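You operate a simulated robot arm through the tools that you are given. There is no shell and no other tool. Be economical: measure what you need, move in short steps, check, and stop when the job is done.

You are at the controls of a simulated two-armed robot. One attempt, no reset.

## Task
Hold the blue jug on the clear end of the marking bench steady with one hand and put the green shoe marked new in it with the other.

The check looks at the end state, three seconds after you hand in, the way a careful person would. Anything else that was tipped, shoved, dropped, spilled or broken makes it a failure.

## Robot
Two 7-joint arms with three-finger grippers on one trunk, on a base that drives. Base frame: it is fixed to the floor where the robot stands at the start and does not move with it; the origin is under the middle of the robot, x ahead of it, y to its left, z up. Readings come in m, rad, newtons and seconds.
The left shoulder is at the start at [0.07, 0.146, 1.162], the right one opposite. With the tool pointing down near the work surface each hand reaches from about 0.3 to 0.68 m from the robot's upright axis, wherever it stands, measured 20 degrees to its own side. Places, roughly: blue jug [2, 2.25, 1]. Payload 2.2 kg a hand.
The tool frame of a hand sits at the grasp point between the pads (the TCP): z along the fingers, y along the line on which they close. The tips reach 0.028 m beyond it. Largest opening 0.102 m; the body of the gripper starts 0.071 m behind the TCP.
Orientation is told as [roll, pitch, yaw] about the base's x, y, z axes, in that order, counted from this pose: with the fingers straight down and closing along the base's y, the tool's x points along the base's -x, its y along +y and its z along -z.

## Interface
- The arms move only by the tool drive_tool. It takes "left_steps", "right_steps" or both (then of equal length, played together; a hand with none holds still); each is a list of rows, each a list of 7 numbers: the turn, a rotation vector about the tool's x, y, z in rad, then the shift along the tool's x, y, z in cm, then the opening, from 0 (shut) to 1 (fully open). In form: [[wx, wy, wz, dx, dy, dz, grip], ...]. A call has 1 to 10 rows; each row shifts and turns the commanded pose from where the row before left it, along the tool's axes as they then stand. Each row takes 0.2 s and may step no farther than 0.05 m and 0.15 rad from the row before; otherwise, or with a gripper value out of range, the whole call is refused. Where a pose cannot be reached the arm comes as near as it can. A force on the tool above 40 N (or 10 N above the force at the start of the call, whichever is more), or a blocked arm, ends the call early, and 0.2 s more pass. The fingers move at their own pace and stop on an object; they squeeze with about 33 N. The grip force told is the motor's: it shows also when the fingers shut on nothing. Time passes only in rows, and 0.2 s behind the last, so rows that do not move let the fingers close. The reply holds the time, the measured pose of the TCP, the force on the tool along the base axes, the opening and the grip force, in the units named above and with some noise, with the torque about the TCP (base axes, N m) and any sound that the robot's microphone picked up.
- Cameras (640 x 400 px; columns grow to the right, rows downward): "scene" is now at [0.1372, -0.0047, 1.3891]; the picture's right is [-0.04, -1.00, 0.00], its down [-0.60, 0.03, -0.80] and it looks along [0.80, -0.03, -0.61] (base axes); focal length 276 px, centre (320, 200). "left" rides on the left gripper at [0.072, 0.038, -0.086] in its tool frame; the picture's right is [-0.46, 0.89, 0.00], its down [-0.60, -0.32, -0.73] and it looks along [-0.65, -0.34, 0.68] (tool axes); focal length 256 px, centre (320, 200). "right" rides on the right gripper at [0.069, 0.044, -0.086] in its tool frame; the picture's right is [-0.53, 0.85, 0.00], its down [-0.58, -0.36, -0.73] and it looks along [-0.62, -0.39, 0.68] (tool axes); focal length 256 px, centre (320, 200). There is no depth. A picture from a camera that has moved, and an enlarged one, comes with that camera's place and axes in the base frame and with its lens.
- snapshot(camera): a new picture of that camera. No time passes.
- slide_trunk(by): slides the trunk up (or, below 0, down) by that many m; the arms and the scene camera ride with it, the base frame stays. It gives what a move gives, with no picture.
- steer(legs): drives the robot by 1 to 6 legs, each [ahead, left, turn to the left] in m, m and rad, along the robot's own axes; the way and the turn of a leg run together, so that a leg with both is an arc; at most 1.5 m and 3.142 rad a leg. The arms and the cameras ride along, it lands a little off, and it stops where it bumps. It gives what a move gives.
- pan_tilt(pan, tilt): turns the head with the scene camera to pan (to the left, within 1.501 rad either way) and tilt (down, from -0.506 to 1.204), counted from straight ahead of the robot. It gives what a move gives.
- close_up(camera, box): a new picture of the part [left, top, right, bottom] of that camera's present view, enlarged. No time passes.
- job_done(): hands the job in; it is judged then, once.

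Go step by step. Nothing tells you exact positions but the pictures and the camera data: compare them with the known pose of the tool, close in by small moves and look again before you grip or let go. The budget is 120 turns and 88 pictures, counting those below and the enlarged ones. Unless the task says otherwise, let go and move clear before handing in, and close with one line.

The tools are called after ">>>" by a JSON object that holds its "api" and its "payload". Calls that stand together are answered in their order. drive_tool: Moves the arms, as the interface text tells. Its arguments: {"type":"object","properties":{"left_steps":{"type":"array"},"right_steps":{"type":"array"}},"required":[]} The other tools are called the same way: slide_trunk (by) slides the trunk up or down; steer (legs) drives the base; pan_tilt (pan, tilt) turns the head that bears the scene camera; snapshot (camera) takes a picture; close_up (camera, box) takes an enlarged picture of a part of a camera's view; job_done () hands the job in.

At the start:

```text
time_s: 0.0
left_ee_pos: [0.393, 0.1287, 1.1883]
left_orientation: [-0.002, 0.002, 0.0]
left_wrist_force: [0.5, -0.5, 0.0]
left_torque: [0.0, -0.02, -0.01]
left_grip_width: 0.1019
left_grip_force: 0.2
right_ee_pos: [0.4772, -0.2153, 1.1333]
right_orientation: [0.0, -0.001, 0.002]
right_wrist_force: [1.1, 0.8, 0.2]
right_torque: [0.01, 0.0, 0.0]
right_grip_width: 0.102
right_grip_force: 0.0
trunk travel left (down, up): [-0.7, 0.24]
robot x, y, heading: [0.0011, -0.0036, 0.0]
head pan, tilt: [-0.042, 0.651]
```

scene: 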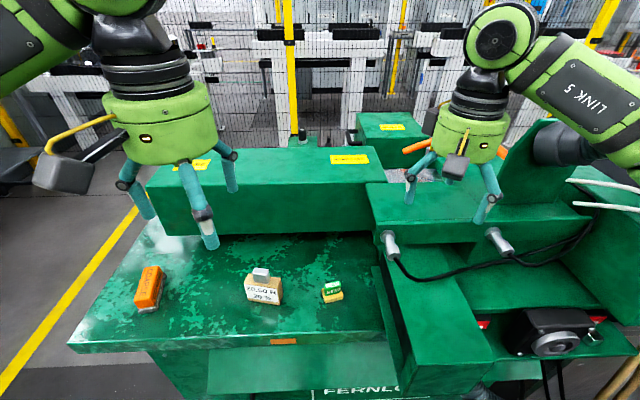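
right: 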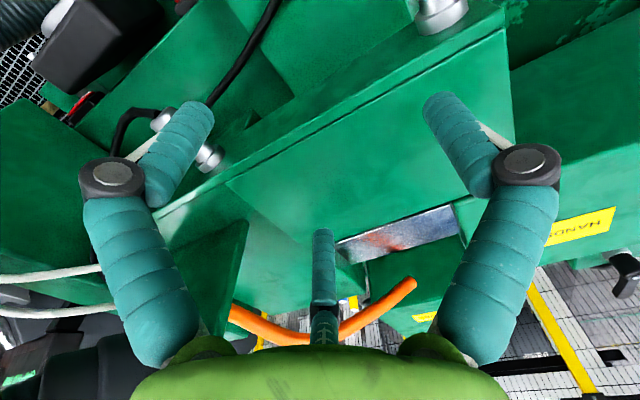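
left: 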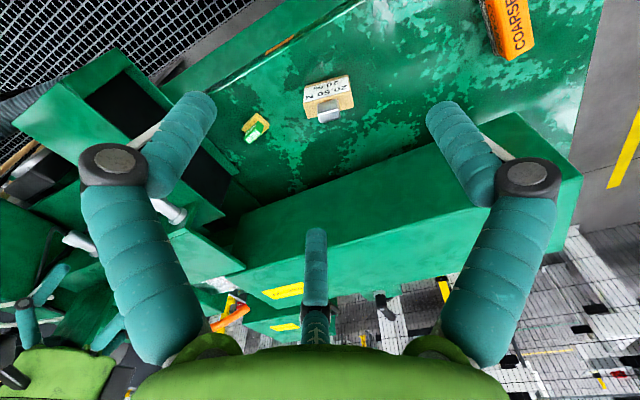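

In front is a green machine bench with an orange block, a card block and a small green-on-yellow piece that may be the shoe. I'll enlarge it.

>>> {"api": "close_up", "payload": {"camera": "scene", "box": [120, 240, 360, 390]}}

>>> {"api": "close_up", "payload": {"camera": "left", "box": [210, 50, 370, 150]}}

>>> {"api": "pan_tilt", "payload": {"pan": 0.85, "tilt": 0.25}}

```text
2.67 times, centred on (240, 315) of scene
camera zoom: at [0.1372, -0.0047, 1.3891], right [-0.04, -1.0, 0.0], down [-0.6, 0.03, -0.8], along [0.8, -0.03, -0.61], focal length 737 px, centre (533, -107)
```

zoom: 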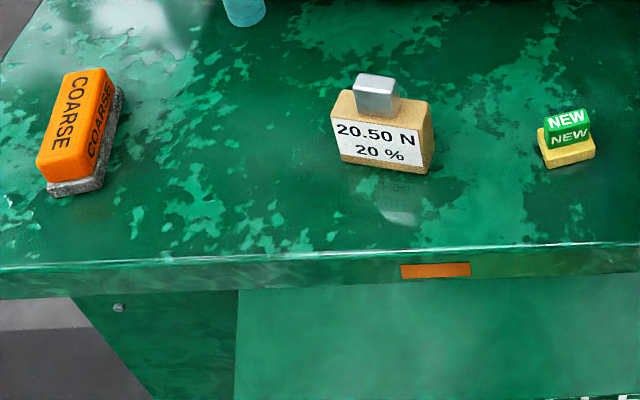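

```text
4.00 times, centred on (290, 100) of left
camera zoom: at [0.3193, 0.1662, 1.2737], right [0.46, 0.89, 0.0], down [0.6, -0.32, 0.73], along [0.65, -0.34, -0.68], focal length 1024 px, centre (440, 600)
```

zoom: 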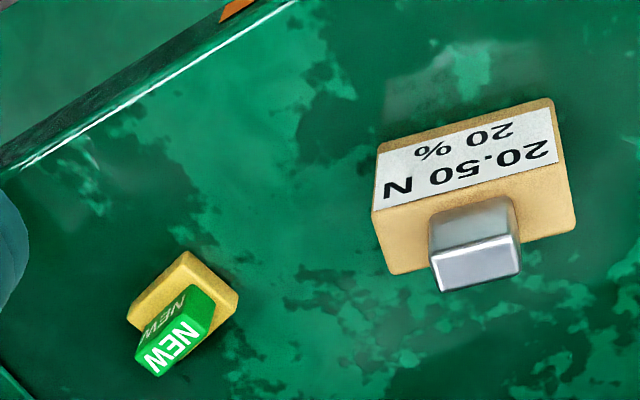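

```text
time_s: 1.2
left_ee_pos: [0.393, 0.1289, 1.1878]
left_orientation: [-0.001, -0.001, 0.0]
left_wrist_force: [0.6, 0.6, 0.7]
left_torque: [0.0, 0.01, -0.01]
left_grip_width: 0.1021
left_grip_force: 0.1
right_ee_pos: [0.4774, -0.2159, 1.1333]
right_orientation: [0.0, 0.0, 0.001]
right_wrist_force: [-0.6, 0.3, 0.4]
right_torque: [0.0, -0.05, 0.0]
right_grip_width: 0.1021
right_grip_force: 0.0
trunk travel left (down, up): [-0.7, 0.24]
robot x, y, heading: [0.0005, -0.0012, -0.007]
head pan, tilt: [0.85, 0.25]
```

The shoe marked NEW (green grip on a yellow foot) sits near (0.48, -0.04, 0.90). Now I look for the jug.

>>> {"api": "snapshot", "payload": {"camera": "scene"}}

```text
82 pictures are left
camera scene: at [0.1122, 0.069, 1.4257], right [0.75, -0.66, 0.0], down [-0.16, -0.19, -0.97], along [0.64, 0.73, -0.25], focal length 276 px, centre (320, 200)
```

scene: 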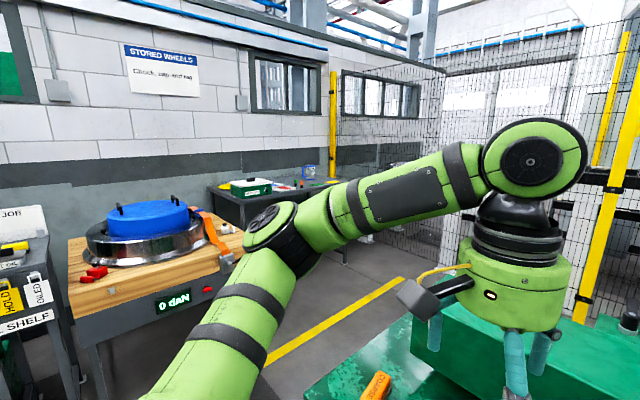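

>>> {"api": "close_up", "payload": {"camera": "scene", "box": [190, 150, 370, 262]}}

```text
3.56 times, centred on (280, 206) of scene
camera zoom: at [0.1122, 0.069, 1.4257], right [0.75, -0.66, 0.0], down [-0.16, -0.19, -0.97], along [0.64, 0.73, -0.25], focal length 983 px, centre (462, 179)
```

zoom: 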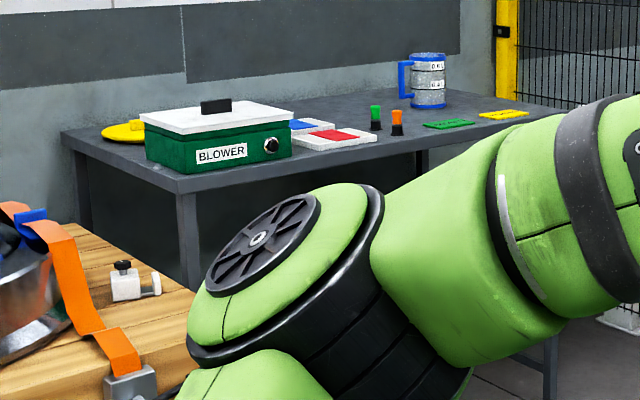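

The jug is on the far bench with its handle towards my left when I face it. I'll pick up the shoe with the right hand: first shift the left hand aside, then the right one over the shoe at height.

>>> {"api": "drive_tool", "payload": {"left_steps": [[0, 0, 0, 0, 4, 0, 1], [0, 0, 0, 0, 4, 0, 1], [0, 0, 0, 0, 4, 0, 1], [0, 0, 0, 0, 4, 0, 1], [0, 0, 0, 0, 0, 0, 1], [0, 0, 0, 0, 0, 0, 1]], "right_steps": [[0, 0, 0, 0, 0, 0, 1], [0, 0, 0, 0, 3.5, 0, 1], [0, 0, 0, 0, 3.5, 0, 1], [0, 0, 0, 0, 3.5, 0, 1], [0, 0, 0, 0, 3.5, 0, 1], [0, 0, 0, 0, 3.2, 0, 1]]}}

>>> {"api": "pan_tilt", "payload": {"pan": 0.2, "tilt": 0.75}}

>>> {"api": "snapshot", "payload": {"camera": "scene"}}

>>> {"api": "snapshot", "payload": {"camera": "right"}}

```text
time_s: 2.6
left_ee_pos: [0.3915, 0.2896, 1.1855]
left_orientation: [-0.004, 0.002, 0.0]
left_wrist_force: [0.4, 0.0, -0.2]
left_torque: [-0.02, 0.01, 0.05]
left_grip_width: 0.1022
left_grip_force: 0.1
right_ee_pos: [0.4776, -0.0416, 1.1339]
right_orientation: [-0.003, 0.0, -0.001]
right_wrist_force: [-0.3, 0.5, 0.7]
right_torque: [-0.04, 0.0, 0.02]
right_grip_width: 0.1018
right_grip_force: 0.1
trunk travel left (down, up): [-0.7, 0.24]
robot x, y, heading: [-0.0003, 0.0001, -0.0]
head pan, tilt: [0.85, 0.25]
```

```text
time_s: 3.6
left_ee_pos: [0.392, 0.2886, 1.1866]
left_orientation: [-0.004, 0.001, 0.002]
left_wrist_force: [-0.9, 0.3, 0.7]
left_torque: [0.0, -0.01, -0.02]
left_grip_width: 0.102
left_grip_force: 0.0
right_ee_pos: [0.4772, -0.0439, 1.1339]
right_orientation: [0.0, 0.0, 0.0]
right_wrist_force: [0.4, 0.2, 0.4]
right_torque: [0.04, 0.04, -0.03]
right_grip_width: 0.102
right_grip_force: 0.0
trunk travel left (down, up): [-0.7, 0.24]
robot x, y, heading: [0.0024, -0.0032, -0.002]
head pan, tilt: [0.201, 0.75]
```

```text
80 pictures are left
camera scene: at [0.1318, 0.0156, 1.3807], right [0.2, -0.98, 0.0], down [-0.67, -0.14, -0.73], along [0.72, 0.15, -0.68], focal length 276 px, centre (320, 200)
```

scene: 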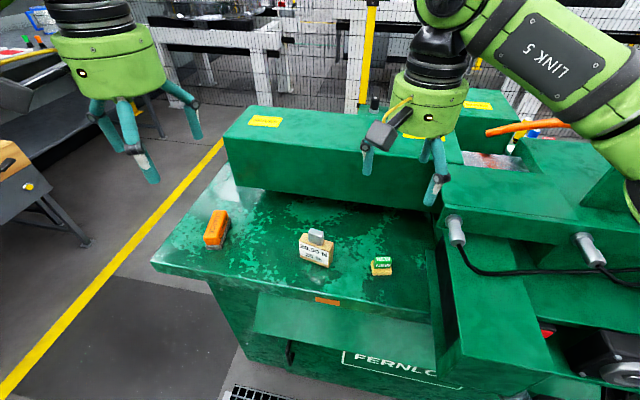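

```text
79 pictures are left
camera right: at [0.4096, -0.0002, 1.2208], right [0.53, 0.84, 0.0], down [0.58, -0.36, 0.73], along [0.62, -0.39, -0.68], focal length 256 px, centre (320, 200)
```

right: 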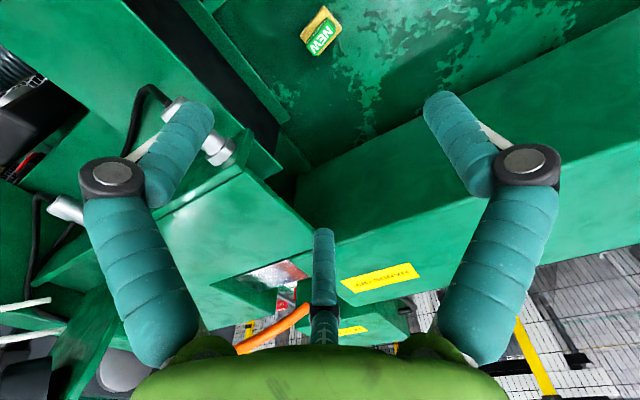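

>>> {"api": "close_up", "payload": {"camera": "right", "box": [280, 0, 376, 60]}}

>>> {"api": "close_up", "payload": {"camera": "scene", "box": [340, 235, 436, 295]}}

```text
6.67 times, centred on (328, 30) of right
camera zoom: at [0.4096, -0.0002, 1.2208], right [0.53, 0.84, 0.0], down [0.58, -0.36, 0.73], along [0.62, -0.39, -0.68], focal length 1707 px, centre (267, 1333)
```

zoom: 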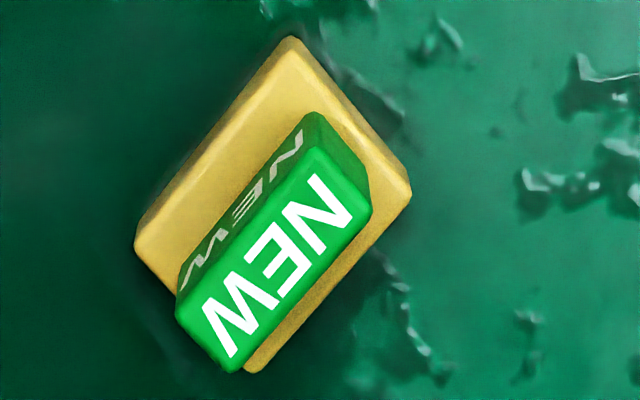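

```text
6.67 times, centred on (388, 265) of scene
camera zoom: at [0.1318, 0.0156, 1.3807], right [0.2, -0.98, 0.0], down [-0.67, -0.14, -0.73], along [0.72, 0.15, -0.68], focal length 1843 px, centre (-133, -233)
```

zoom: 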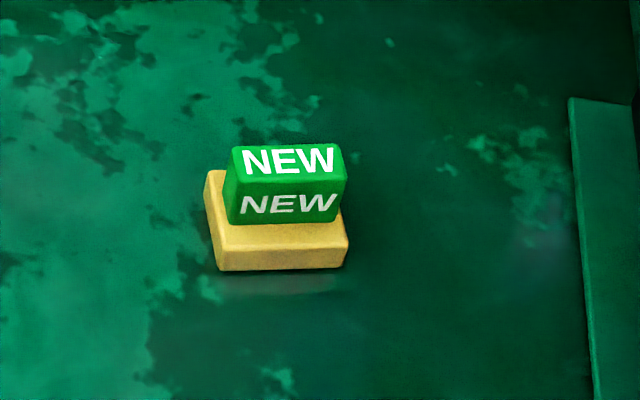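

The shoe's grip is about 32 × 13 mm, long side along y with about 0.24 rad yaw, top at roughly z 0.91. I'll yaw the right hand, narrow the fingers and descend part way, then look again.

>>> {"api": "drive_tool", "payload": {"right_steps": [[0, 0, -0.12, 0, 0, 0, 0.65], [0, 0, -0.12, 0, 0, 0, 0.65], [0, 0, 0, 0, 0, 4, 0.65], [0, 0, 0, 0, 0, 4, 0.65], [0, 0, 0, 0, 0, 4, 0.65], [0, 0, 0, 0, 0, 2, 0.65]]}}

>>> {"api": "snapshot", "payload": {"camera": "right"}}

>>> {"api": "close_up", "payload": {"camera": "scene", "box": [276, 130, 484, 310]}}

```text
time_s: 5.0
left_ee_pos: [0.3924, 0.2886, 1.1867]
left_orientation: [-0.002, 0.002, 0.002]
left_wrist_force: [-0.2, -0.1, 0.3]
left_torque: [0.02, 0.01, -0.02]
left_grip_width: 0.1021
left_grip_force: 0.1
right_ee_pos: [0.4782, -0.0434, 0.9927]
right_orientation: [0.0, 0.0, 0.238]
right_wrist_force: [-0.2, 0.3, 0.3]
right_torque: [-0.01, -0.02, 0.01]
right_grip_width: 0.0661
right_grip_force: 0.1
trunk travel left (down, up): [-0.7, 0.24]
robot x, y, heading: [0.0003, 0.0012, 0.002]
head pan, tilt: [0.201, 0.75]
```

```text
76 pictures are left
camera right: at [0.4013, -0.0174, 1.08], right [0.32, 0.95, 0.0], down [0.65, -0.22, 0.73], along [0.69, -0.23, -0.68], focal length 256 px, centre (320, 200)
```

right: 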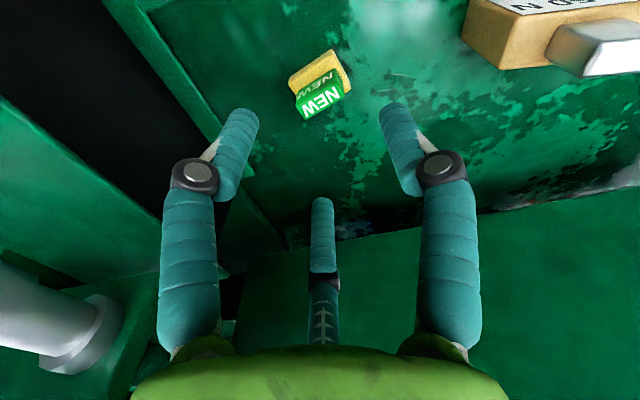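

```text
2.22 times, centred on (380, 220) of scene
camera zoom: at [0.132, 0.0154, 1.3806], right [0.2, -0.98, 0.0], down [-0.67, -0.14, -0.73], along [0.72, 0.15, -0.68], focal length 614 px, centre (187, 156)
```

zoom: 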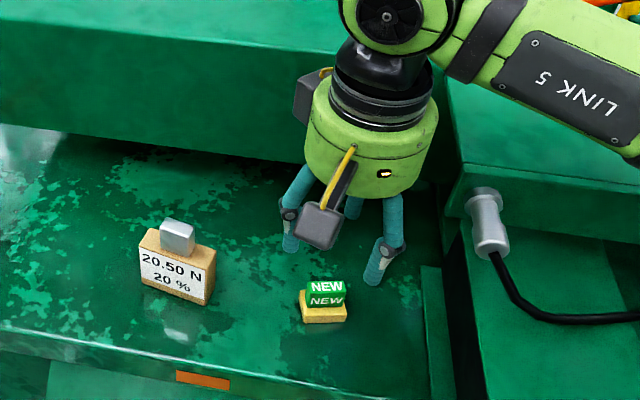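

>>> {"api": "close_up", "payload": {"camera": "right", "box": [272, 40, 368, 130]}}

```text
4.44 times, centred on (320, 85) of right
camera zoom: at [0.4013, -0.0174, 1.08], right [0.32, 0.95, 0.0], down [0.65, -0.22, 0.73], along [0.69, -0.23, -0.68], focal length 1138 px, centre (320, 711)
```

zoom: 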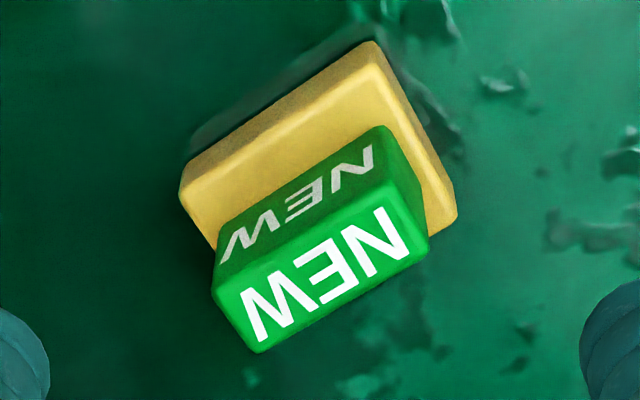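

The hand is lined up with the shoe to within a millimetre. Descending to put the tips just over the yellow foot.

>>> {"api": "drive_tool", "payload": {"right_steps": [[0, 0, 0, 0, 0, 2.5, 0.65], [0, 0, 0, 0, 0, 2.5, 0.65], [0, 0, 0, 0, 0, 1.5, 0.65], [0, 0, 0, 0, 0, 0.3, 0.65]]}}

>>> {"api": "snapshot", "payload": {"camera": "right"}}

>>> {"api": "close_up", "payload": {"camera": "scene", "box": [320, 190, 448, 300]}}

```text
time_s: 6.0
left_ee_pos: [0.392, 0.2878, 1.186]
left_orientation: [-0.001, 0.0, 0.001]
left_wrist_force: [-0.2, 1.4, -0.1]
left_torque: [0.01, 0.0, -0.01]
left_grip_width: 0.102
left_grip_force: 0.0
right_ee_pos: [0.4774, -0.0436, 0.925]
right_orientation: [0.0, 0.0, 0.24]
right_wrist_force: [0.0, -0.6, 0.3]
right_torque: [-0.01, 0.01, 0.01]
right_grip_width: 0.0665
right_grip_force: 0.0
trunk travel left (down, up): [-0.7, 0.24]
robot x, y, heading: [-0.0014, -0.0018, 0.004]
head pan, tilt: [0.201, 0.75]
```

```text
73 pictures are left
camera right: at [0.4011, -0.0176, 1.0114], right [0.32, 0.95, 0.0], down [0.65, -0.22, 0.73], along [0.69, -0.23, -0.68], focal length 256 px, centre (320, 200)
```

right: 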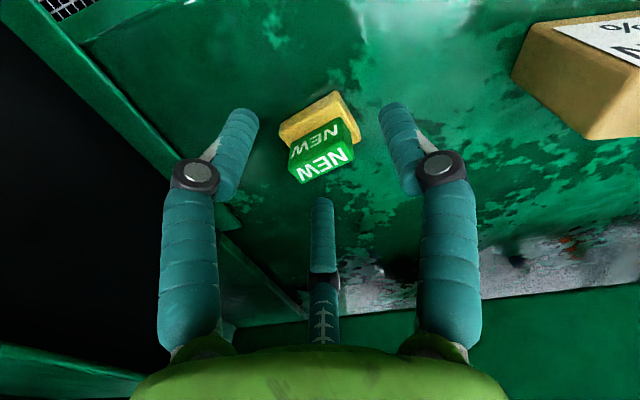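

```text
3.64 times, centred on (384, 245) of scene
camera zoom: at [0.1318, 0.0153, 1.3806], right [0.2, -0.98, 0.0], down [-0.67, -0.14, -0.73], along [0.72, 0.15, -0.68], focal length 1005 px, centre (87, 36)
```

zoom: 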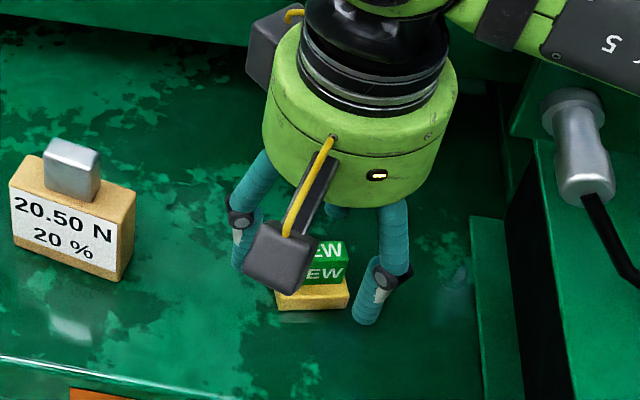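

>>> {"api": "drive_tool", "payload": {"right_steps": [[0, 0, 0, 0, 0, 0.4, 0.65], [0, 0, 0, 0, 0, 0, 0.4], [0, 0, 0, 0, 0, 0, 0.0], [0, 0, 0, 0, 0, 0, 0.0], [0, 0, 0, 0, 0, 0, 0.0]]}}

>>> {"api": "snapshot", "payload": {"camera": "right"}}

```text
time_s: 7.2
left_ee_pos: [0.3925, 0.2879, 1.1878]
left_orientation: [-0.001, 0.0, -0.002]
left_wrist_force: [-1.0, 0.2, 1.1]
left_torque: [0.01, -0.02, 0.02]
left_grip_width: 0.1018
left_grip_force: 0.0
right_ee_pos: [0.4773, -0.0441, 0.9211]
right_orientation: [-0.001, -0.001, 0.24]
right_wrist_force: [0.2, -0.4, 1.4]
right_torque: [0.01, -0.02, 0.02]
right_grip_width: 0.0168
right_grip_force: 33.5
trunk travel left (down, up): [-0.7, 0.24]
robot x, y, heading: [0.0, -0.0034, -0.001]
head pan, tilt: [0.201, 0.75]
```

```text
71 pictures are left
camera right: at [0.4011, -0.0182, 1.0076], right [0.32, 0.95, 0.0], down [0.65, -0.22, 0.73], along [0.69, -0.23, -0.68], focal length 256 px, centre (320, 200)
```

right: 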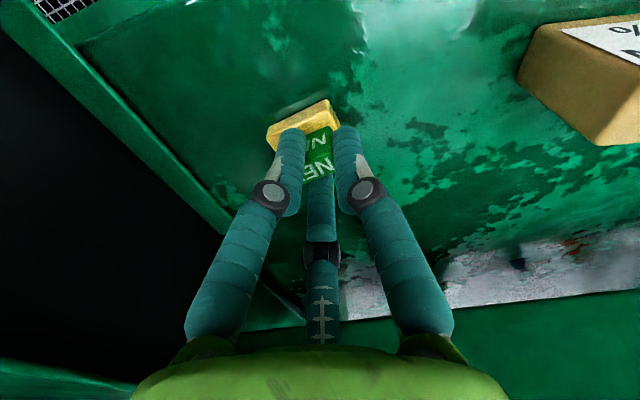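

The fingers stopped at 17 mm, narrower than I expected for the grip's length. I'll look more closely before lifting.

>>> {"api": "close_up", "payload": {"camera": "right", "box": [250, 80, 390, 210]}}

>>> {"api": "close_up", "payload": {"camera": "scene", "box": [340, 220, 436, 290]}}

>>> {"api": "snapshot", "payload": {"camera": "left"}}

```text
3.08 times, centred on (320, 145) of right
camera zoom: at [0.4011, -0.0182, 1.0076], right [0.32, 0.95, 0.0], down [0.65, -0.22, 0.73], along [0.69, -0.23, -0.68], focal length 788 px, centre (320, 369)
```

zoom: 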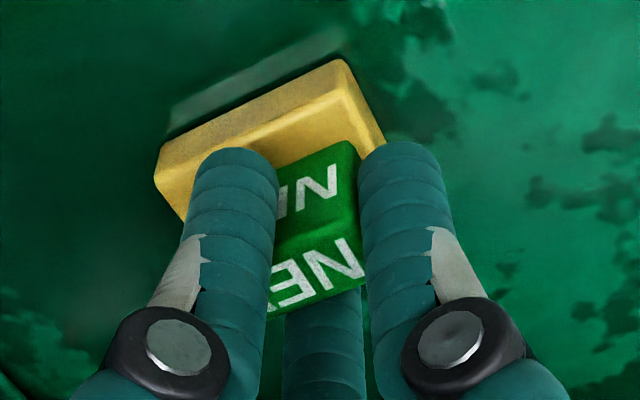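

```text
5.71 times, centred on (388, 255) of scene
camera zoom: at [0.1317, 0.0155, 1.3806], right [0.2, -0.98, 0.0], down [-0.67, -0.14, -0.73], along [0.72, 0.15, -0.68], focal length 1580 px, centre (-69, -114)
```

zoom: 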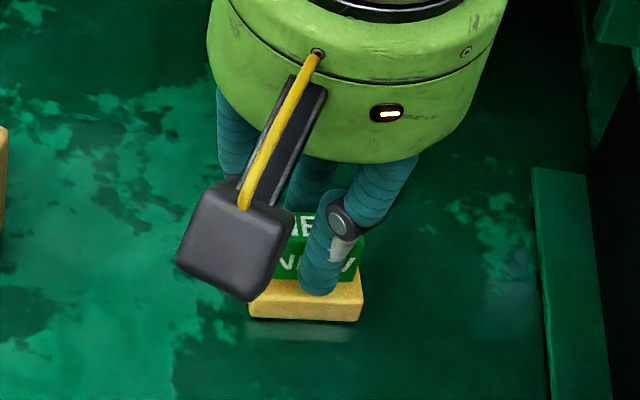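

```text
68 pictures are left
camera left: at [0.3185, 0.3255, 1.2724], right [0.46, 0.89, 0.0], down [0.6, -0.32, 0.73], along [0.65, -0.34, -0.68], focal length 256 px, centre (320, 200)
```

left: 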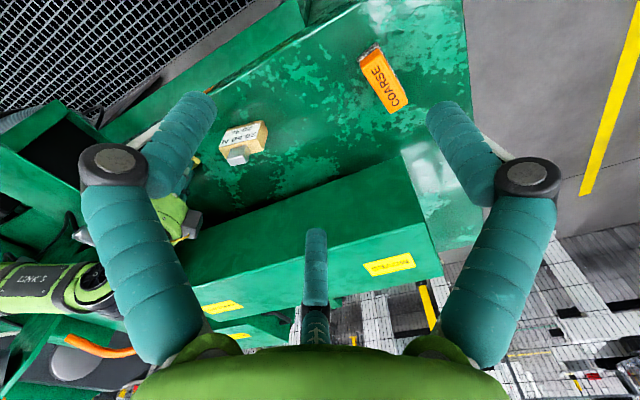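

The picture shows the hand really closes with three fingers around the centre; they've clasped the green grip on both faces and one end, with the shoe slid a few mm. Lifting a bit to test the hold.

>>> {"api": "drive_tool", "payload": {"right_steps": [[0, 0, 0, 0, 0, -1, 0], [0, 0, 0, 0, 0, -2, 0], [0, 0, 0, 0, 0, -3, 0], [0, 0, 0, 0, 0, -4, 0]]}}

>>> {"api": "snapshot", "payload": {"camera": "right"}}

>>> {"api": "close_up", "payload": {"camera": "scene", "box": [276, 130, 484, 310]}}

```text
time_s: 8.2
left_ee_pos: [0.3924, 0.2889, 1.1864]
left_orientation: [-0.003, -0.001, 0.001]
left_wrist_force: [-0.3, 0.6, 0.1]
left_torque: [0.02, 0.01, -0.02]
left_grip_width: 0.1019
left_grip_force: 0.1
right_ee_pos: [0.4788, -0.0422, 1.0221]
right_orientation: [0.0, 0.0, 0.238]
right_wrist_force: [-0.1, 0.9, -0.7]
right_torque: [0.0, 0.05, 0.01]
right_grip_width: 0.0168
right_grip_force: 33.0
trunk travel left (down, up): [-0.7, 0.24]
robot x, y, heading: [0.0015, -0.0004, 0.001]
head pan, tilt: [0.201, 0.75]
```

```text
67 pictures are left
camera right: at [0.4017, -0.0173, 1.1085], right [0.32, 0.95, 0.0], down [0.65, -0.22, 0.73], along [0.69, -0.23, -0.68], focal length 256 px, centre (320, 200)
```

right: 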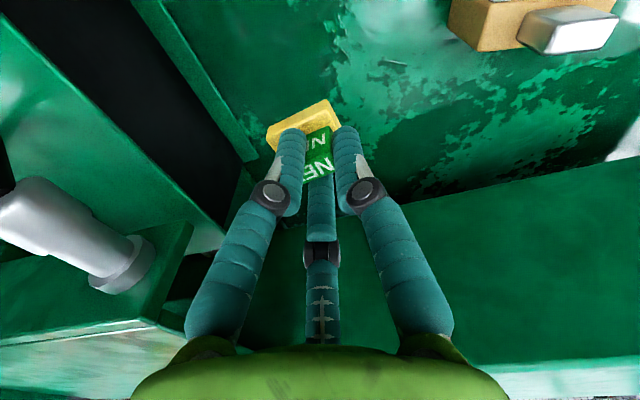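

```text
2.22 times, centred on (380, 220) of scene
camera zoom: at [0.1309, 0.0158, 1.3806], right [0.2, -0.98, 0.0], down [-0.67, -0.14, -0.73], along [0.72, 0.15, -0.68], focal length 614 px, centre (187, 156)
```

zoom: 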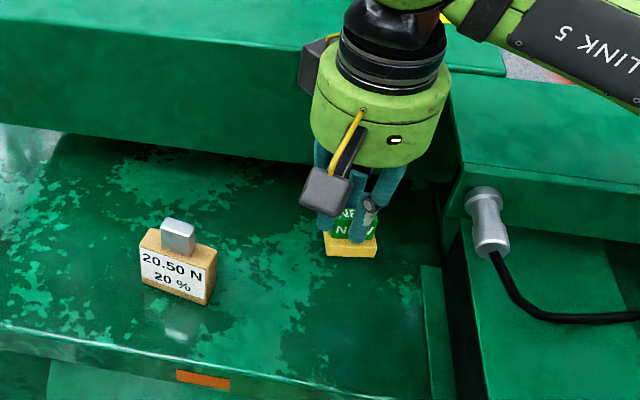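

The shoe is held. I'll raise and tuck both hands for driving, then survey the floor to the left.

>>> {"api": "drive_tool", "payload": {"left_steps": [[0, 0, 0, 0, -3, -2, 0.3], [0, 0, 0, 0, -3, -2, 0.3], [0, 0, 0, 1, -2, -2, 0.3], [0, 0, 0, 2, 0, -2, 0.3], [0, 0, 0, 2, 0, 0, 0.3]], "right_steps": [[0, 0, 0.12, 0, 0, -4, 0], [0, 0, 0.12, 0, 0, -4, 0], [0, 0, 0, 0, -4, -4, 0], [0, 0, 0, 2, -4, -4, 0], [0, 0, 0, 4, -4, -4, 0]]}}

>>> {"api": "pan_tilt", "payload": {"pan": 1.0, "tilt": 0.6}}

>>> {"api": "snapshot", "payload": {"camera": "scene"}}

>>> {"api": "snapshot", "payload": {"camera": "right"}}

```text
refused: row 3 steps farther than a row can; nothing moved
```

```text
time_s: 9.3
left_ee_pos: [0.3924, 0.2874, 1.187]
left_orientation: [-0.001, 0.0, -0.002]
left_wrist_force: [-0.3, 0.3, 0.1]
left_torque: [-0.03, 0.03, -0.01]
left_grip_width: 0.1019
left_grip_force: 0.1
right_ee_pos: [0.4792, -0.0436, 1.0208]
right_orientation: [0.0, 0.0, 0.24]
right_wrist_force: [-0.3, -0.2, -0.6]
right_torque: [0.04, 0.04, -0.03]
right_grip_width: 0.0167
right_grip_force: 33.1
trunk travel left (down, up): [-0.7, 0.24]
robot x, y, heading: [0.0019, 0.0025, -0.004]
head pan, tilt: [1.0, 0.6]
```

```text
65 pictures are left
camera scene: at [0.0983, 0.0732, 1.3935], right [0.84, -0.54, 0.0], down [-0.31, -0.48, -0.82], along [0.45, 0.69, -0.57], focal length 276 px, centre (320, 200)
```

scene: 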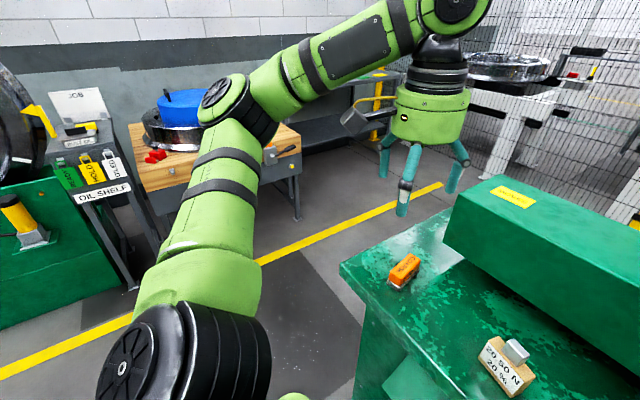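

```text
64 pictures are left
camera right: at [0.4024, -0.0175, 1.1076], right [0.32, 0.95, 0.0], down [0.65, -0.22, 0.73], along [0.69, -0.23, -0.68], focal length 256 px, centre (320, 200)
```

right: 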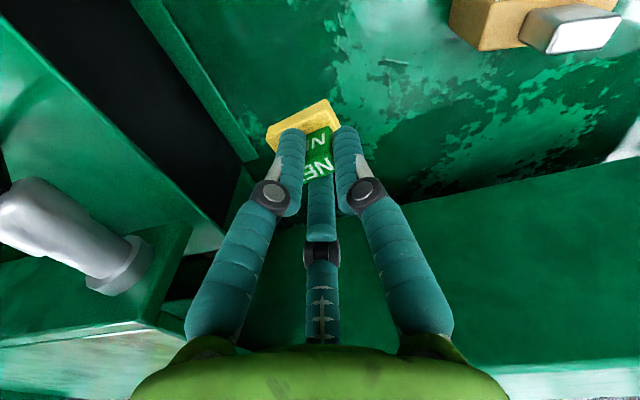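

The aisle between the machine (y<0.45) and the yellow line (y≈1.36) is clear. I'll tuck the hands first.

>>> {"api": "drive_tool", "payload": {"left_steps": [[0, 0, 0, 0, -3, -2, 0.3], [0, 0, 0, 0, -3, -2, 0.3], [0, 0, 0, 1, -2, -2, 0.3], [0, 0, 0, 2, 0, -2, 0.3], [0, 0, 0, 2, 0, 0, 0.3], [0, 0, 0, 2, 0, 0, 0.3]], "right_steps": [[0, 0, 0.12, 0, 0, -4, 0], [0, 0, 0.12, 0, 0, -4, 0], [0, 0, 0, 0, -3, -3.5, 0], [0, 0, 0, 1.5, -3, -3.5, 0], [0, 0, 0, 2, -3, -3, 0], [0, 0, 0, 3.5, -3, 0, 0]]}}

>>> {"api": "steer", "payload": {"legs": [[0, 0.9, 0]]}}

>>> {"api": "pan_tilt", "payload": {"pan": 0.5, "tilt": 0.5}}

>>> {"api": "snapshot", "payload": {"camera": "scene"}}

```text
time_s: 10.8
left_ee_pos: [0.3214, 0.2036, 1.27]
left_orientation: [0.002, -0.002, -0.001]
left_wrist_force: [-0.9, -0.8, 0.4]
left_torque: [0.05, -0.07, 0.01]
left_grip_width: 0.0307
left_grip_force: 0.1
right_ee_pos: [0.405, -0.1687, 1.2036]
right_orientation: [0.004, -0.001, 0.001]
right_wrist_force: [0.1, -0.1, -0.8]
right_torque: [0.05, -0.02, 0.01]
right_grip_width: 0.0168
right_grip_force: 33.3
trunk travel left (down, up): [-0.7, 0.24]
robot x, y, heading: [0.0012, -0.0006, 0.005]
head pan, tilt: [1.0, 0.6]
```

```text
time_s: 15.4
left_ee_pos: [0.3299, 1.0897, 1.2689]
left_orientation: [-0.001, 0.0, -0.009]
left_wrist_force: [-0.5, -0.6, -0.8]
left_torque: [0.02, 0.01, -0.02]
left_grip_width: 0.0308
left_grip_force: 0.1
right_ee_pos: [0.4102, 0.7161, 1.2028]
right_orientation: [-0.001, -0.001, -0.01]
right_wrist_force: [0.5, -1.2, -0.1]
right_torque: [0.0, -0.03, -0.05]
right_grip_width: 0.0163
right_grip_force: 32.5
trunk travel left (down, up): [-0.7, 0.24]
robot x, y, heading: [0.0013, 0.8864, -0.011]
head pan, tilt: [1.0, 0.6]
```

```text
time_s: 16.4
left_ee_pos: [0.3281, 1.09, 1.2683]
left_orientation: [-0.001, 0.0, -0.011]
left_wrist_force: [0.3, 0.6, -0.8]
left_torque: [0.03, 0.03, 0.04]
left_grip_width: 0.0304
left_grip_force: 0.1
right_ee_pos: [0.409, 0.7165, 1.2033]
right_orientation: [0.0, -0.001, -0.01]
right_wrist_force: [-0.3, 0.2, -1.0]
right_torque: [-0.04, 0.0, 0.03]
right_grip_width: 0.0164
right_grip_force: 32.5
trunk travel left (down, up): [-0.7, 0.24]
robot x, y, heading: [0.0045, 0.8844, -0.007]
head pan, tilt: [0.499, 0.499]
```

```text
63 pictures are left
camera scene: at [0.1345, 0.9272, 1.4026], right [0.47, -0.88, 0.0], down [-0.42, -0.23, -0.88], along [0.77, 0.41, -0.48], focal length 276 px, centre (320, 200)
```

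scene: 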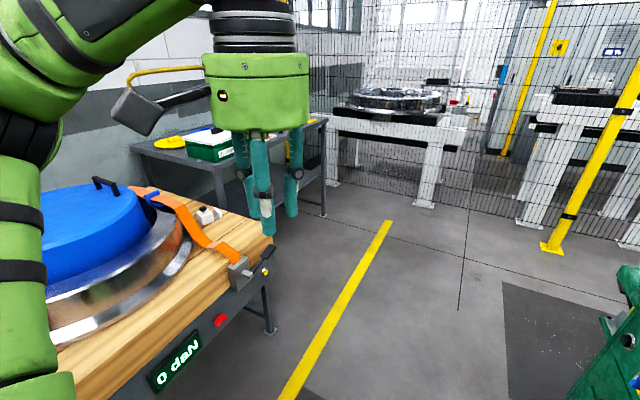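

>>> {"api": "steer", "payload": {"legs": [[1.2, 0.0, 0]]}}

>>> {"api": "pan_tilt", "payload": {"pan": 1.0, "tilt": 0.5}}

>>> {"api": "snapshot", "payload": {"camera": "scene"}}

>>> {"api": "snapshot", "payload": {"camera": "right"}}

```text
time_s: 22.4
left_ee_pos: [1.5261, 1.0754, 1.2686]
left_orientation: [-0.002, -0.001, -0.014]
left_wrist_force: [-0.3, -0.2, 0.2]
left_torque: [0.0, 0.01, -0.02]
left_grip_width: 0.0307
left_grip_force: 0.0
right_ee_pos: [1.6061, 0.7004, 1.2032]
right_orientation: [-0.001, -0.003, -0.013]
right_wrist_force: [0.1, -0.4, -1.0]
right_torque: [0.02, -0.01, 0.0]
right_grip_width: 0.0165
right_grip_force: 33.1
trunk travel left (down, up): [-0.7, 0.24]
robot x, y, heading: [1.1982, 0.8744, -0.009]
head pan, tilt: [0.499, 0.499]
```

```text
time_s: 23.4
left_ee_pos: [1.5265, 1.0747, 1.2678]
left_orientation: [0.0, 0.0, -0.014]
left_wrist_force: [-0.6, -0.2, 1.0]
left_torque: [-0.02, -0.01, 0.01]
left_grip_width: 0.0307
left_grip_force: 0.0
right_ee_pos: [1.6051, 0.7004, 1.2038]
right_orientation: [0.0, 0.0, -0.015]
right_wrist_force: [0.5, -0.1, 0.7]
right_torque: [-0.01, 0.01, -0.01]
right_grip_width: 0.0162
right_grip_force: 32.6
trunk travel left (down, up): [-0.7, 0.24]
robot x, y, heading: [1.1995, 0.8688, -0.017]
head pan, tilt: [1.0, 0.499]
```

```text
62 pictures are left
camera scene: at [1.3007, 0.9461, 1.4026], right [0.83, -0.55, 0.0], down [-0.26, -0.4, -0.88], along [0.49, 0.73, -0.48], focal length 276 px, centre (320, 200)
```

scene: 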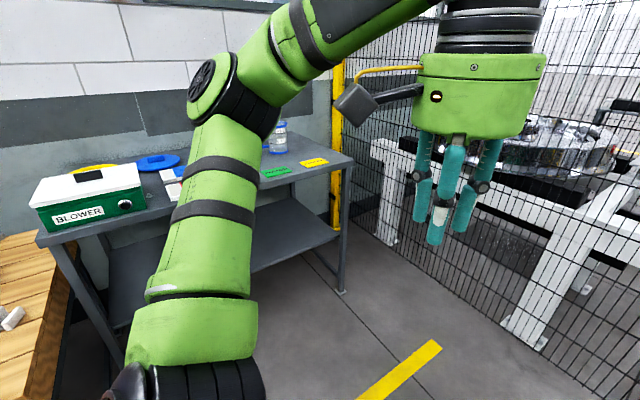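

```text
61 pictures are left
camera right: at [1.5374, 0.7449, 1.2904], right [0.55, 0.84, 0.0], down [0.57, -0.37, 0.73], along [0.61, -0.4, -0.68], focal length 256 px, centre (320, 200)
```

right: 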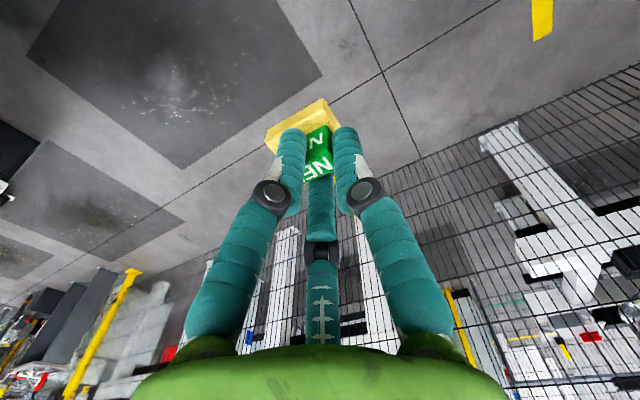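

The bench's front edge is at y≈1.95 and its right end at x≈2.15, with the jug near (1.95, 2.3). I'll move over, turn to face it and stop short to look.

>>> {"api": "steer", "payload": {"legs": [[0.35, 0.15, 0], [0, 0, 1.585], [0.2, -0.3, 0]]}}

>>> {"api": "pan_tilt", "payload": {"pan": 0.0, "tilt": 0.5}}

>>> {"api": "snapshot", "payload": {"camera": "scene"}}

```text
time_s: 31.6
left_ee_pos: [1.636, 1.5454, 1.2687]
left_orientation: [-0.001, -0.001, 1.59]
left_wrist_force: [0.1, -0.6, -0.1]
left_torque: [0.03, -0.02, 0.02]
left_grip_width: 0.0305
left_grip_force: 0.1
right_ee_pos: [2.0067, 1.6373, 1.204]
right_orientation: [-0.002, -0.002, 1.585]
right_wrist_force: [1.2, -0.1, 0.3]
right_torque: [0.0, 0.0, 0.03]
right_grip_width: 0.0163
right_grip_force: 33.1
trunk travel left (down, up): [-0.7, 0.24]
robot x, y, heading: [1.8505, 1.2257, 1.583]
head pan, tilt: [1.0, 0.499]
```

```text
time_s: 32.9
left_ee_pos: [1.6377, 1.5462, 1.2702]
left_orientation: [0.0, -0.001, 1.588]
left_wrist_force: [-0.6, -0.1, 0.1]
left_torque: [0.04, -0.02, -0.01]
left_grip_width: 0.0308
left_grip_force: 0.1
right_ee_pos: [2.0073, 1.6366, 1.2029]
right_orientation: [0.002, 0.001, 1.59]
right_wrist_force: [-0.6, -0.8, -1.2]
right_torque: [0.0, 0.02, 0.0]
right_grip_width: 0.0163
right_grip_force: 32.8
trunk travel left (down, up): [-0.7, 0.24]
robot x, y, heading: [1.8507, 1.2246, 1.592]
head pan, tilt: [0.0, 0.499]
```

```text
60 pictures are left
camera scene: at [1.8471, 1.3665, 1.4025], right [1.0, 0.02, 0.0], down [0.01, -0.48, -0.88], along [-0.02, 0.88, -0.48], focal length 276 px, centre (320, 200)
```

scene: 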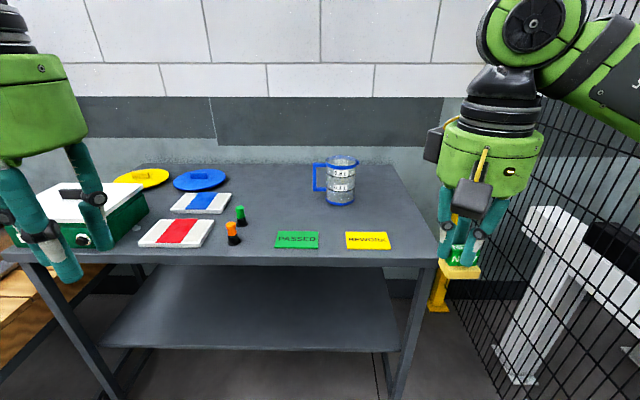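

>>> {"api": "close_up", "payload": {"camera": "scene", "box": [216, 145, 408, 265]}}

>>> {"api": "close_up", "payload": {"camera": "scene", "box": [300, 145, 380, 215]}}

```text
3.33 times, centred on (312, 205) of scene
camera zoom: at [1.8471, 1.3665, 1.4025], right [1.0, 0.02, 0.0], down [0.01, -0.48, -0.88], along [-0.02, 0.88, -0.48], focal length 922 px, centre (347, 183)
```

zoom: 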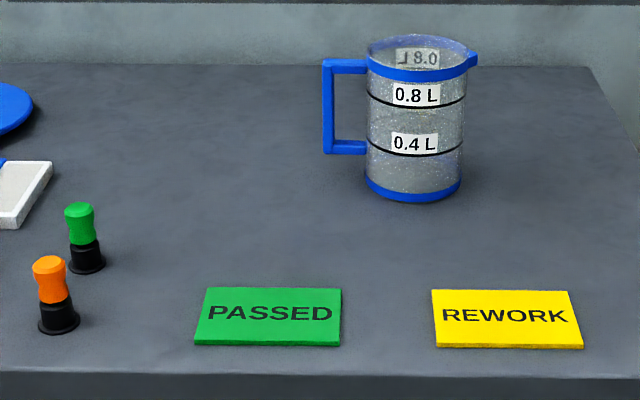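

```text
5.71 times, centred on (340, 180) of scene
camera zoom: at [1.8471, 1.3665, 1.4025], right [1.0, 0.02, 0.0], down [0.01, -0.48, -0.88], along [-0.02, 0.88, -0.48], focal length 1580 px, centre (206, 314)
```

zoom: 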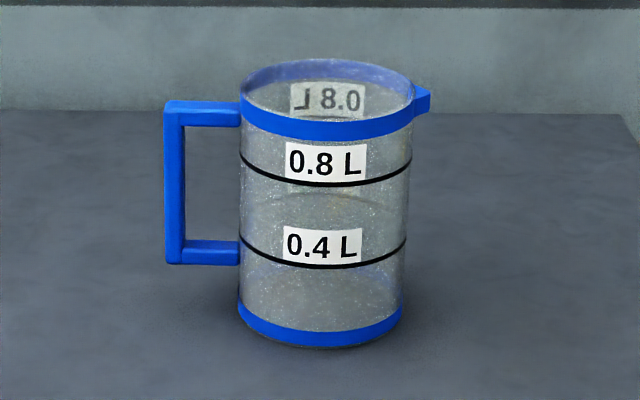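

The jug is about 105 mm wide, rim z≈1.04, centre near (1.90, 2.30), with a square blue handle bar at about (1.807, 2.30). I'll hold the handle with the left hand coming in tilted from the left, so the right hand has room above; first turn the left hand, and look at how far my base sticks out.

>>> {"api": "drive_tool", "payload": {"left_steps": [[0, 0, 0.15, 0, 0, 0, 0.4], [0, 0, 0.15, 0, 0, 0, 0.4], [0, 0, 0.15, 0, 0, 0, 0.4], [0, 0, 0.15, 0, 0, 0, 0.4], [0, 0, 0.15, 0, 0, 0, 0.4], [0, 0, 0.15, 0, 0, 0, 0.4], [0, 0, 0.15, 0, 0, 0, 0.4], [0, 0, 0.15, 0, 0, 0, 0.4], [0, 0, 0.15, 0, 0, 0, 0.4], [0, 0, 0.15, 0, 0, 0, 0.4]]}}

>>> {"api": "pan_tilt", "payload": {"pan": 0.0, "tilt": 1.2}}

>>> {"api": "snapshot", "payload": {"camera": "scene"}}

```text
time_s: 35.0
left_ee_pos: [1.6369, 1.5467, 1.267]
left_orientation: [-0.002, -0.004, 0.088]
left_wrist_force: [0.3, 0.9, 0.2]
left_torque: [0.02, 0.0, 0.01]
left_grip_width: 0.0408
left_grip_force: 0.1
right_ee_pos: [2.0082, 1.6362, 1.2039]
right_orientation: [-0.001, 0.0, 1.588]
right_wrist_force: [-0.7, -0.3, -0.9]
right_torque: [-0.01, -0.02, -0.01]
right_grip_width: 0.016
right_grip_force: 33.1
trunk travel left (down, up): [-0.7, 0.24]
robot x, y, heading: [1.8447, 1.228, 1.584]
head pan, tilt: [0.0, 0.499]
```

```text
time_s: 36.1
left_ee_pos: [1.6359, 1.5453, 1.2681]
left_orientation: [0.001, -0.002, 0.09]
left_wrist_force: [-0.8, 0.1, 0.5]
left_torque: [0.01, 0.02, 0.01]
left_grip_width: 0.0409
left_grip_force: 0.1
right_ee_pos: [2.0065, 1.6373, 1.2044]
right_orientation: [-0.001, 0.0, 1.589]
right_wrist_force: [-0.4, -0.3, -1.2]
right_torque: [0.02, 0.0, 0.02]
right_grip_width: 0.0164
right_grip_force: 33.1
trunk travel left (down, up): [-0.7, 0.24]
robot x, y, heading: [1.8511, 1.2252, 1.588]
head pan, tilt: [0.0, 1.201]
```

```text
57 pictures are left
camera scene: at [1.8477, 1.3315, 1.3489], right [1.0, 0.02, 0.0], down [0.02, -0.93, -0.36], along [-0.01, 0.36, -0.93], focal length 276 px, centre (320, 200)
```

scene: 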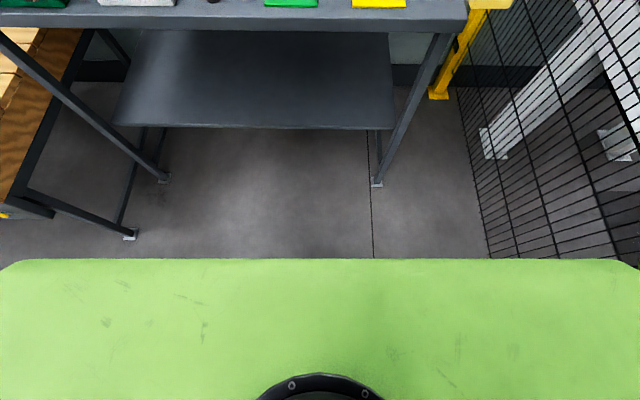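

The base cannot reach beyond about 0.29 m ahead of the axis, so standing at y≈1.60 is safe. I'll tilt the left hand, then drive up.

>>> {"api": "drive_tool", "payload": {"left_steps": [[0, 0, 0.09, 0, 0, 0, 0.4], [0, -0.15, 0, 0, 0, 0, 0.4], [0, -0.15, 0, 0, 0, 0, 0.4], [0, -0.15, 0, 0, 0, 0, 0.4], [0, -0.15, 0, 0, 0, 0, 0.4], [0, -0.15, 0, 0, 0, 0, 0.4], [0, -0.1, 0, 0, 0, 0, 0.4]]}}

>>> {"api": "steer", "payload": {"legs": [[0.37, 0, 0]]}}

>>> {"api": "pan_tilt", "payload": {"pan": 0.0, "tilt": 0.6}}

>>> {"api": "snapshot", "payload": {"camera": "scene"}}

>>> {"api": "snapshot", "payload": {"camera": "left"}}

```text
time_s: 37.7
left_ee_pos: [1.6363, 1.5461, 1.2696]
left_orientation: [-0.001, -0.854, -0.001]
left_wrist_force: [0.6, 0.7, 0.3]
left_torque: [0.03, 0.02, -0.01]
left_grip_width: 0.0408
left_grip_force: 0.0
right_ee_pos: [2.0067, 1.6358, 1.2035]
right_orientation: [0.0, 0.0, 1.588]
right_wrist_force: [-0.8, 0.1, 0.1]
right_torque: [-0.03, 0.0, 0.0]
right_grip_width: 0.0164
right_grip_force: 33.5
trunk travel left (down, up): [-0.7, 0.24]
robot x, y, heading: [1.8468, 1.2278, 1.588]
head pan, tilt: [0.0, 1.201]
```

```text
time_s: 40.1
left_ee_pos: [1.6337, 1.9197, 1.268]
left_orientation: [0.002, -0.852, -0.007]
left_wrist_force: [0.9, -0.8, -0.1]
left_torque: [0.0, -0.01, -0.03]
left_grip_width: 0.0409
left_grip_force: 0.1
right_ee_pos: [2.0058, 2.0082, 1.2042]
right_orientation: [0.0, -0.002, 1.581]
right_wrist_force: [0.1, -1.0, -0.5]
right_torque: [0.03, 0.01, 0.01]
right_grip_width: 0.0161
right_grip_force: 33.2
trunk travel left (down, up): [-0.7, 0.24]
robot x, y, heading: [1.8448, 1.5943, 1.582]
head pan, tilt: [0.0, 1.201]
```

```text
time_s: 41.1
left_ee_pos: [1.6326, 1.9201, 1.2682]
left_orientation: [0.0, -0.853, -0.007]
left_wrist_force: [0.7, 0.0, 0.0]
left_torque: [-0.03, -0.02, 0.01]
left_grip_width: 0.0407
left_grip_force: 0.0
right_ee_pos: [2.0052, 2.0094, 1.2031]
right_orientation: [0.0, -0.003, 1.581]
right_wrist_force: [-0.8, -0.8, -0.1]
right_torque: [-0.01, -0.01, 0.0]
right_grip_width: 0.0168
right_grip_force: 32.8
trunk travel left (down, up): [-0.7, 0.24]
robot x, y, heading: [1.8444, 1.5982, 1.582]
head pan, tilt: [0.0, 0.6]
```

```text
56 pictures are left
camera scene: at [1.8426, 1.7364, 1.3934], right [1.0, 0.01, 0.0], down [0.01, -0.57, -0.82], along [-0.01, 0.82, -0.57], focal length 276 px, centre (320, 200)
```

scene: 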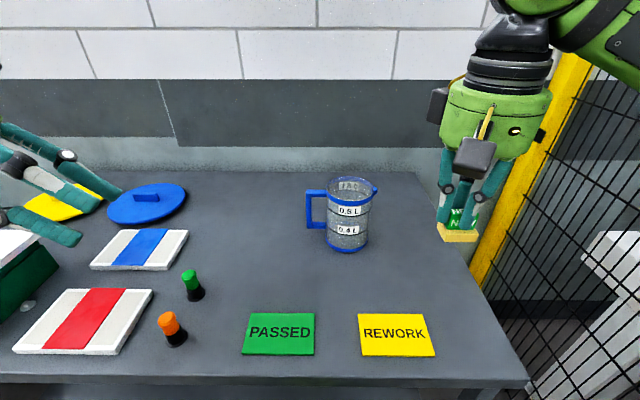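

```text
55 pictures are left
camera left: at [1.5193, 1.9584, 1.27], right [0.31, 0.88, 0.35], down [-0.15, -0.32, 0.94], along [0.94, -0.35, 0.04], focal length 256 px, centre (320, 200)
```

left: 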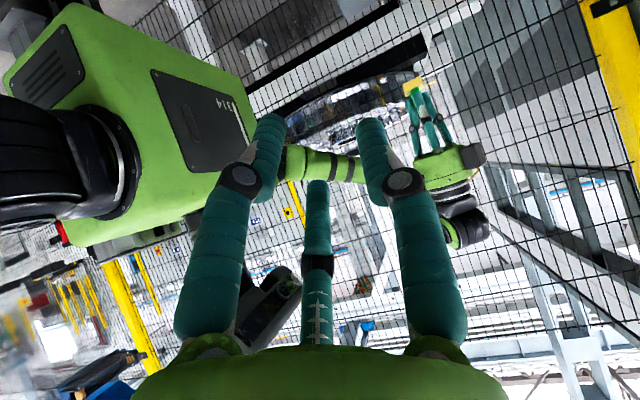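

>>> {"api": "close_up", "payload": {"camera": "scene", "box": [290, 160, 394, 265]}}

```text
3.81 times, centred on (342, 212) of scene
camera zoom: at [1.8426, 1.7364, 1.3934], right [1.0, 0.01, 0.0], down [0.01, -0.57, -0.82], along [-0.01, 0.82, -0.57], focal length 1053 px, centre (236, 152)
```

zoom: 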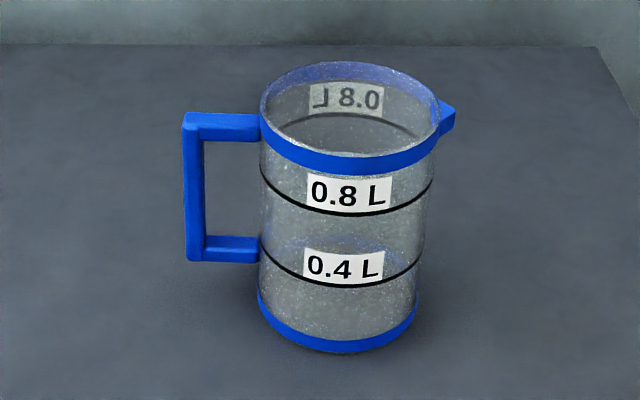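

Two views put the jug at about (1.90, 2.25), bench top z≈0.927, rim z≈1.075, handle bar (1.811, 2.25, 0.96–1.07). Next the left hand moves forward at height, level with the handle.

>>> {"api": "drive_tool", "payload": {"left_steps": [[0, 0, 0, 0, 4.7, 0, 0.8], [0, 0, 0, 0, 4.7, 0, 0.8], [0, 0, 0, 0, 4.7, 0, 0.8], [0, 0, 0, 0, 4.7, 0, 0.8], [0, 0, 0, 0, 4.7, 0, 0.8], [0, 0, 0, 0, 4.7, 0, 0.8], [0, 0, 0, 0, 4.6, 0, 0.8]]}}

>>> {"api": "snapshot", "payload": {"camera": "left"}}

>>> {"api": "snapshot", "payload": {"camera": "scene"}}

```text
time_s: 42.7
left_ee_pos: [1.6447, 2.1781, 1.2604]
left_orientation: [-0.001, -0.854, -0.008]
left_wrist_force: [-0.3, 0.8, 0.5]
left_torque: [0.01, -0.03, -0.03]
left_grip_width: 0.0817
left_grip_force: 0.1
left hand out of reach, approached as far as the arm can: row 6, 7
right_ee_pos: [2.0033, 2.0096, 1.2033]
right_orientation: [0.0, 0.001, 1.584]
right_wrist_force: [-1.0, 0.1, -0.7]
right_torque: [0.05, -0.02, 0.0]
right_grip_width: 0.0161
right_grip_force: 32.6
trunk travel left (down, up): [-0.7, 0.24]
robot x, y, heading: [1.8465, 1.5987, 1.583]
head pan, tilt: [0.0, 0.6]
```

```text
53 pictures are left
camera left: at [1.531, 2.2153, 1.2622], right [0.31, 0.88, 0.35], down [-0.15, -0.32, 0.94], along [0.94, -0.35, 0.04], focal length 256 px, centre (320, 200)
```

left: 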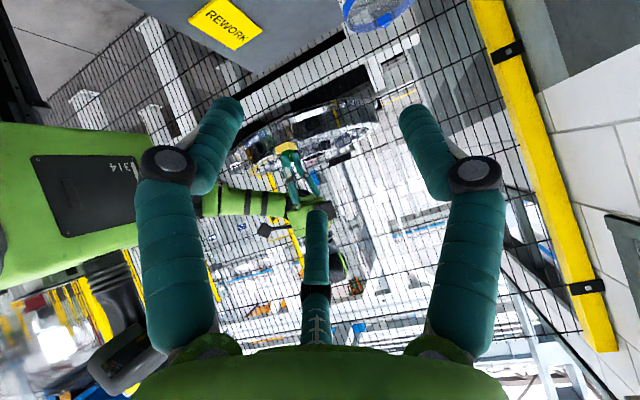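

```text
52 pictures are left
camera scene: at [1.8408, 1.7371, 1.3934], right [1.0, 0.01, 0.0], down [0.01, -0.57, -0.82], along [-0.01, 0.82, -0.57], focal length 276 px, centre (320, 200)
```

scene: 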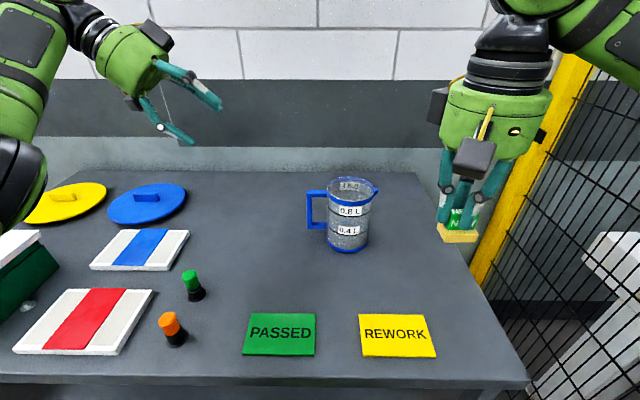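

The left arm ran out of reach slightly at this height; I'll yaw the hand about 0.3 rad so the wrist sits nearer to me, then check.

>>> {"api": "drive_tool", "payload": {"left_steps": [[-0.113, 0, -0.0985, 0, -2, 0, 0.8], [-0.113, 0, -0.0985, 0, -2, 0, 0.8], [0, 0, 0, 0, 0, 0, 0.8]]}}

```text
time_s: 43.5
left_ee_pos: [1.6482, 2.1392, 1.2608]
left_orientation: [-0.003, -0.851, 0.295]
left_wrist_force: [0.2, -0.1, -0.5]
left_torque: [0.0, -0.03, -0.06]
left_grip_width: 0.0815
left_grip_force: 0.1
right_ee_pos: [2.0046, 2.0093, 1.2033]
right_orientation: [0.002, 0.0, 1.58]
right_wrist_force: [0.0, -0.2, -0.3]
right_torque: [-0.02, -0.02, 0.03]
right_grip_width: 0.0163
right_grip_force: 33.1
trunk travel left (down, up): [-0.7, 0.24]
robot x, y, heading: [1.8442, 1.6004, 1.581]
head pan, tilt: [0.0, 0.6]
```

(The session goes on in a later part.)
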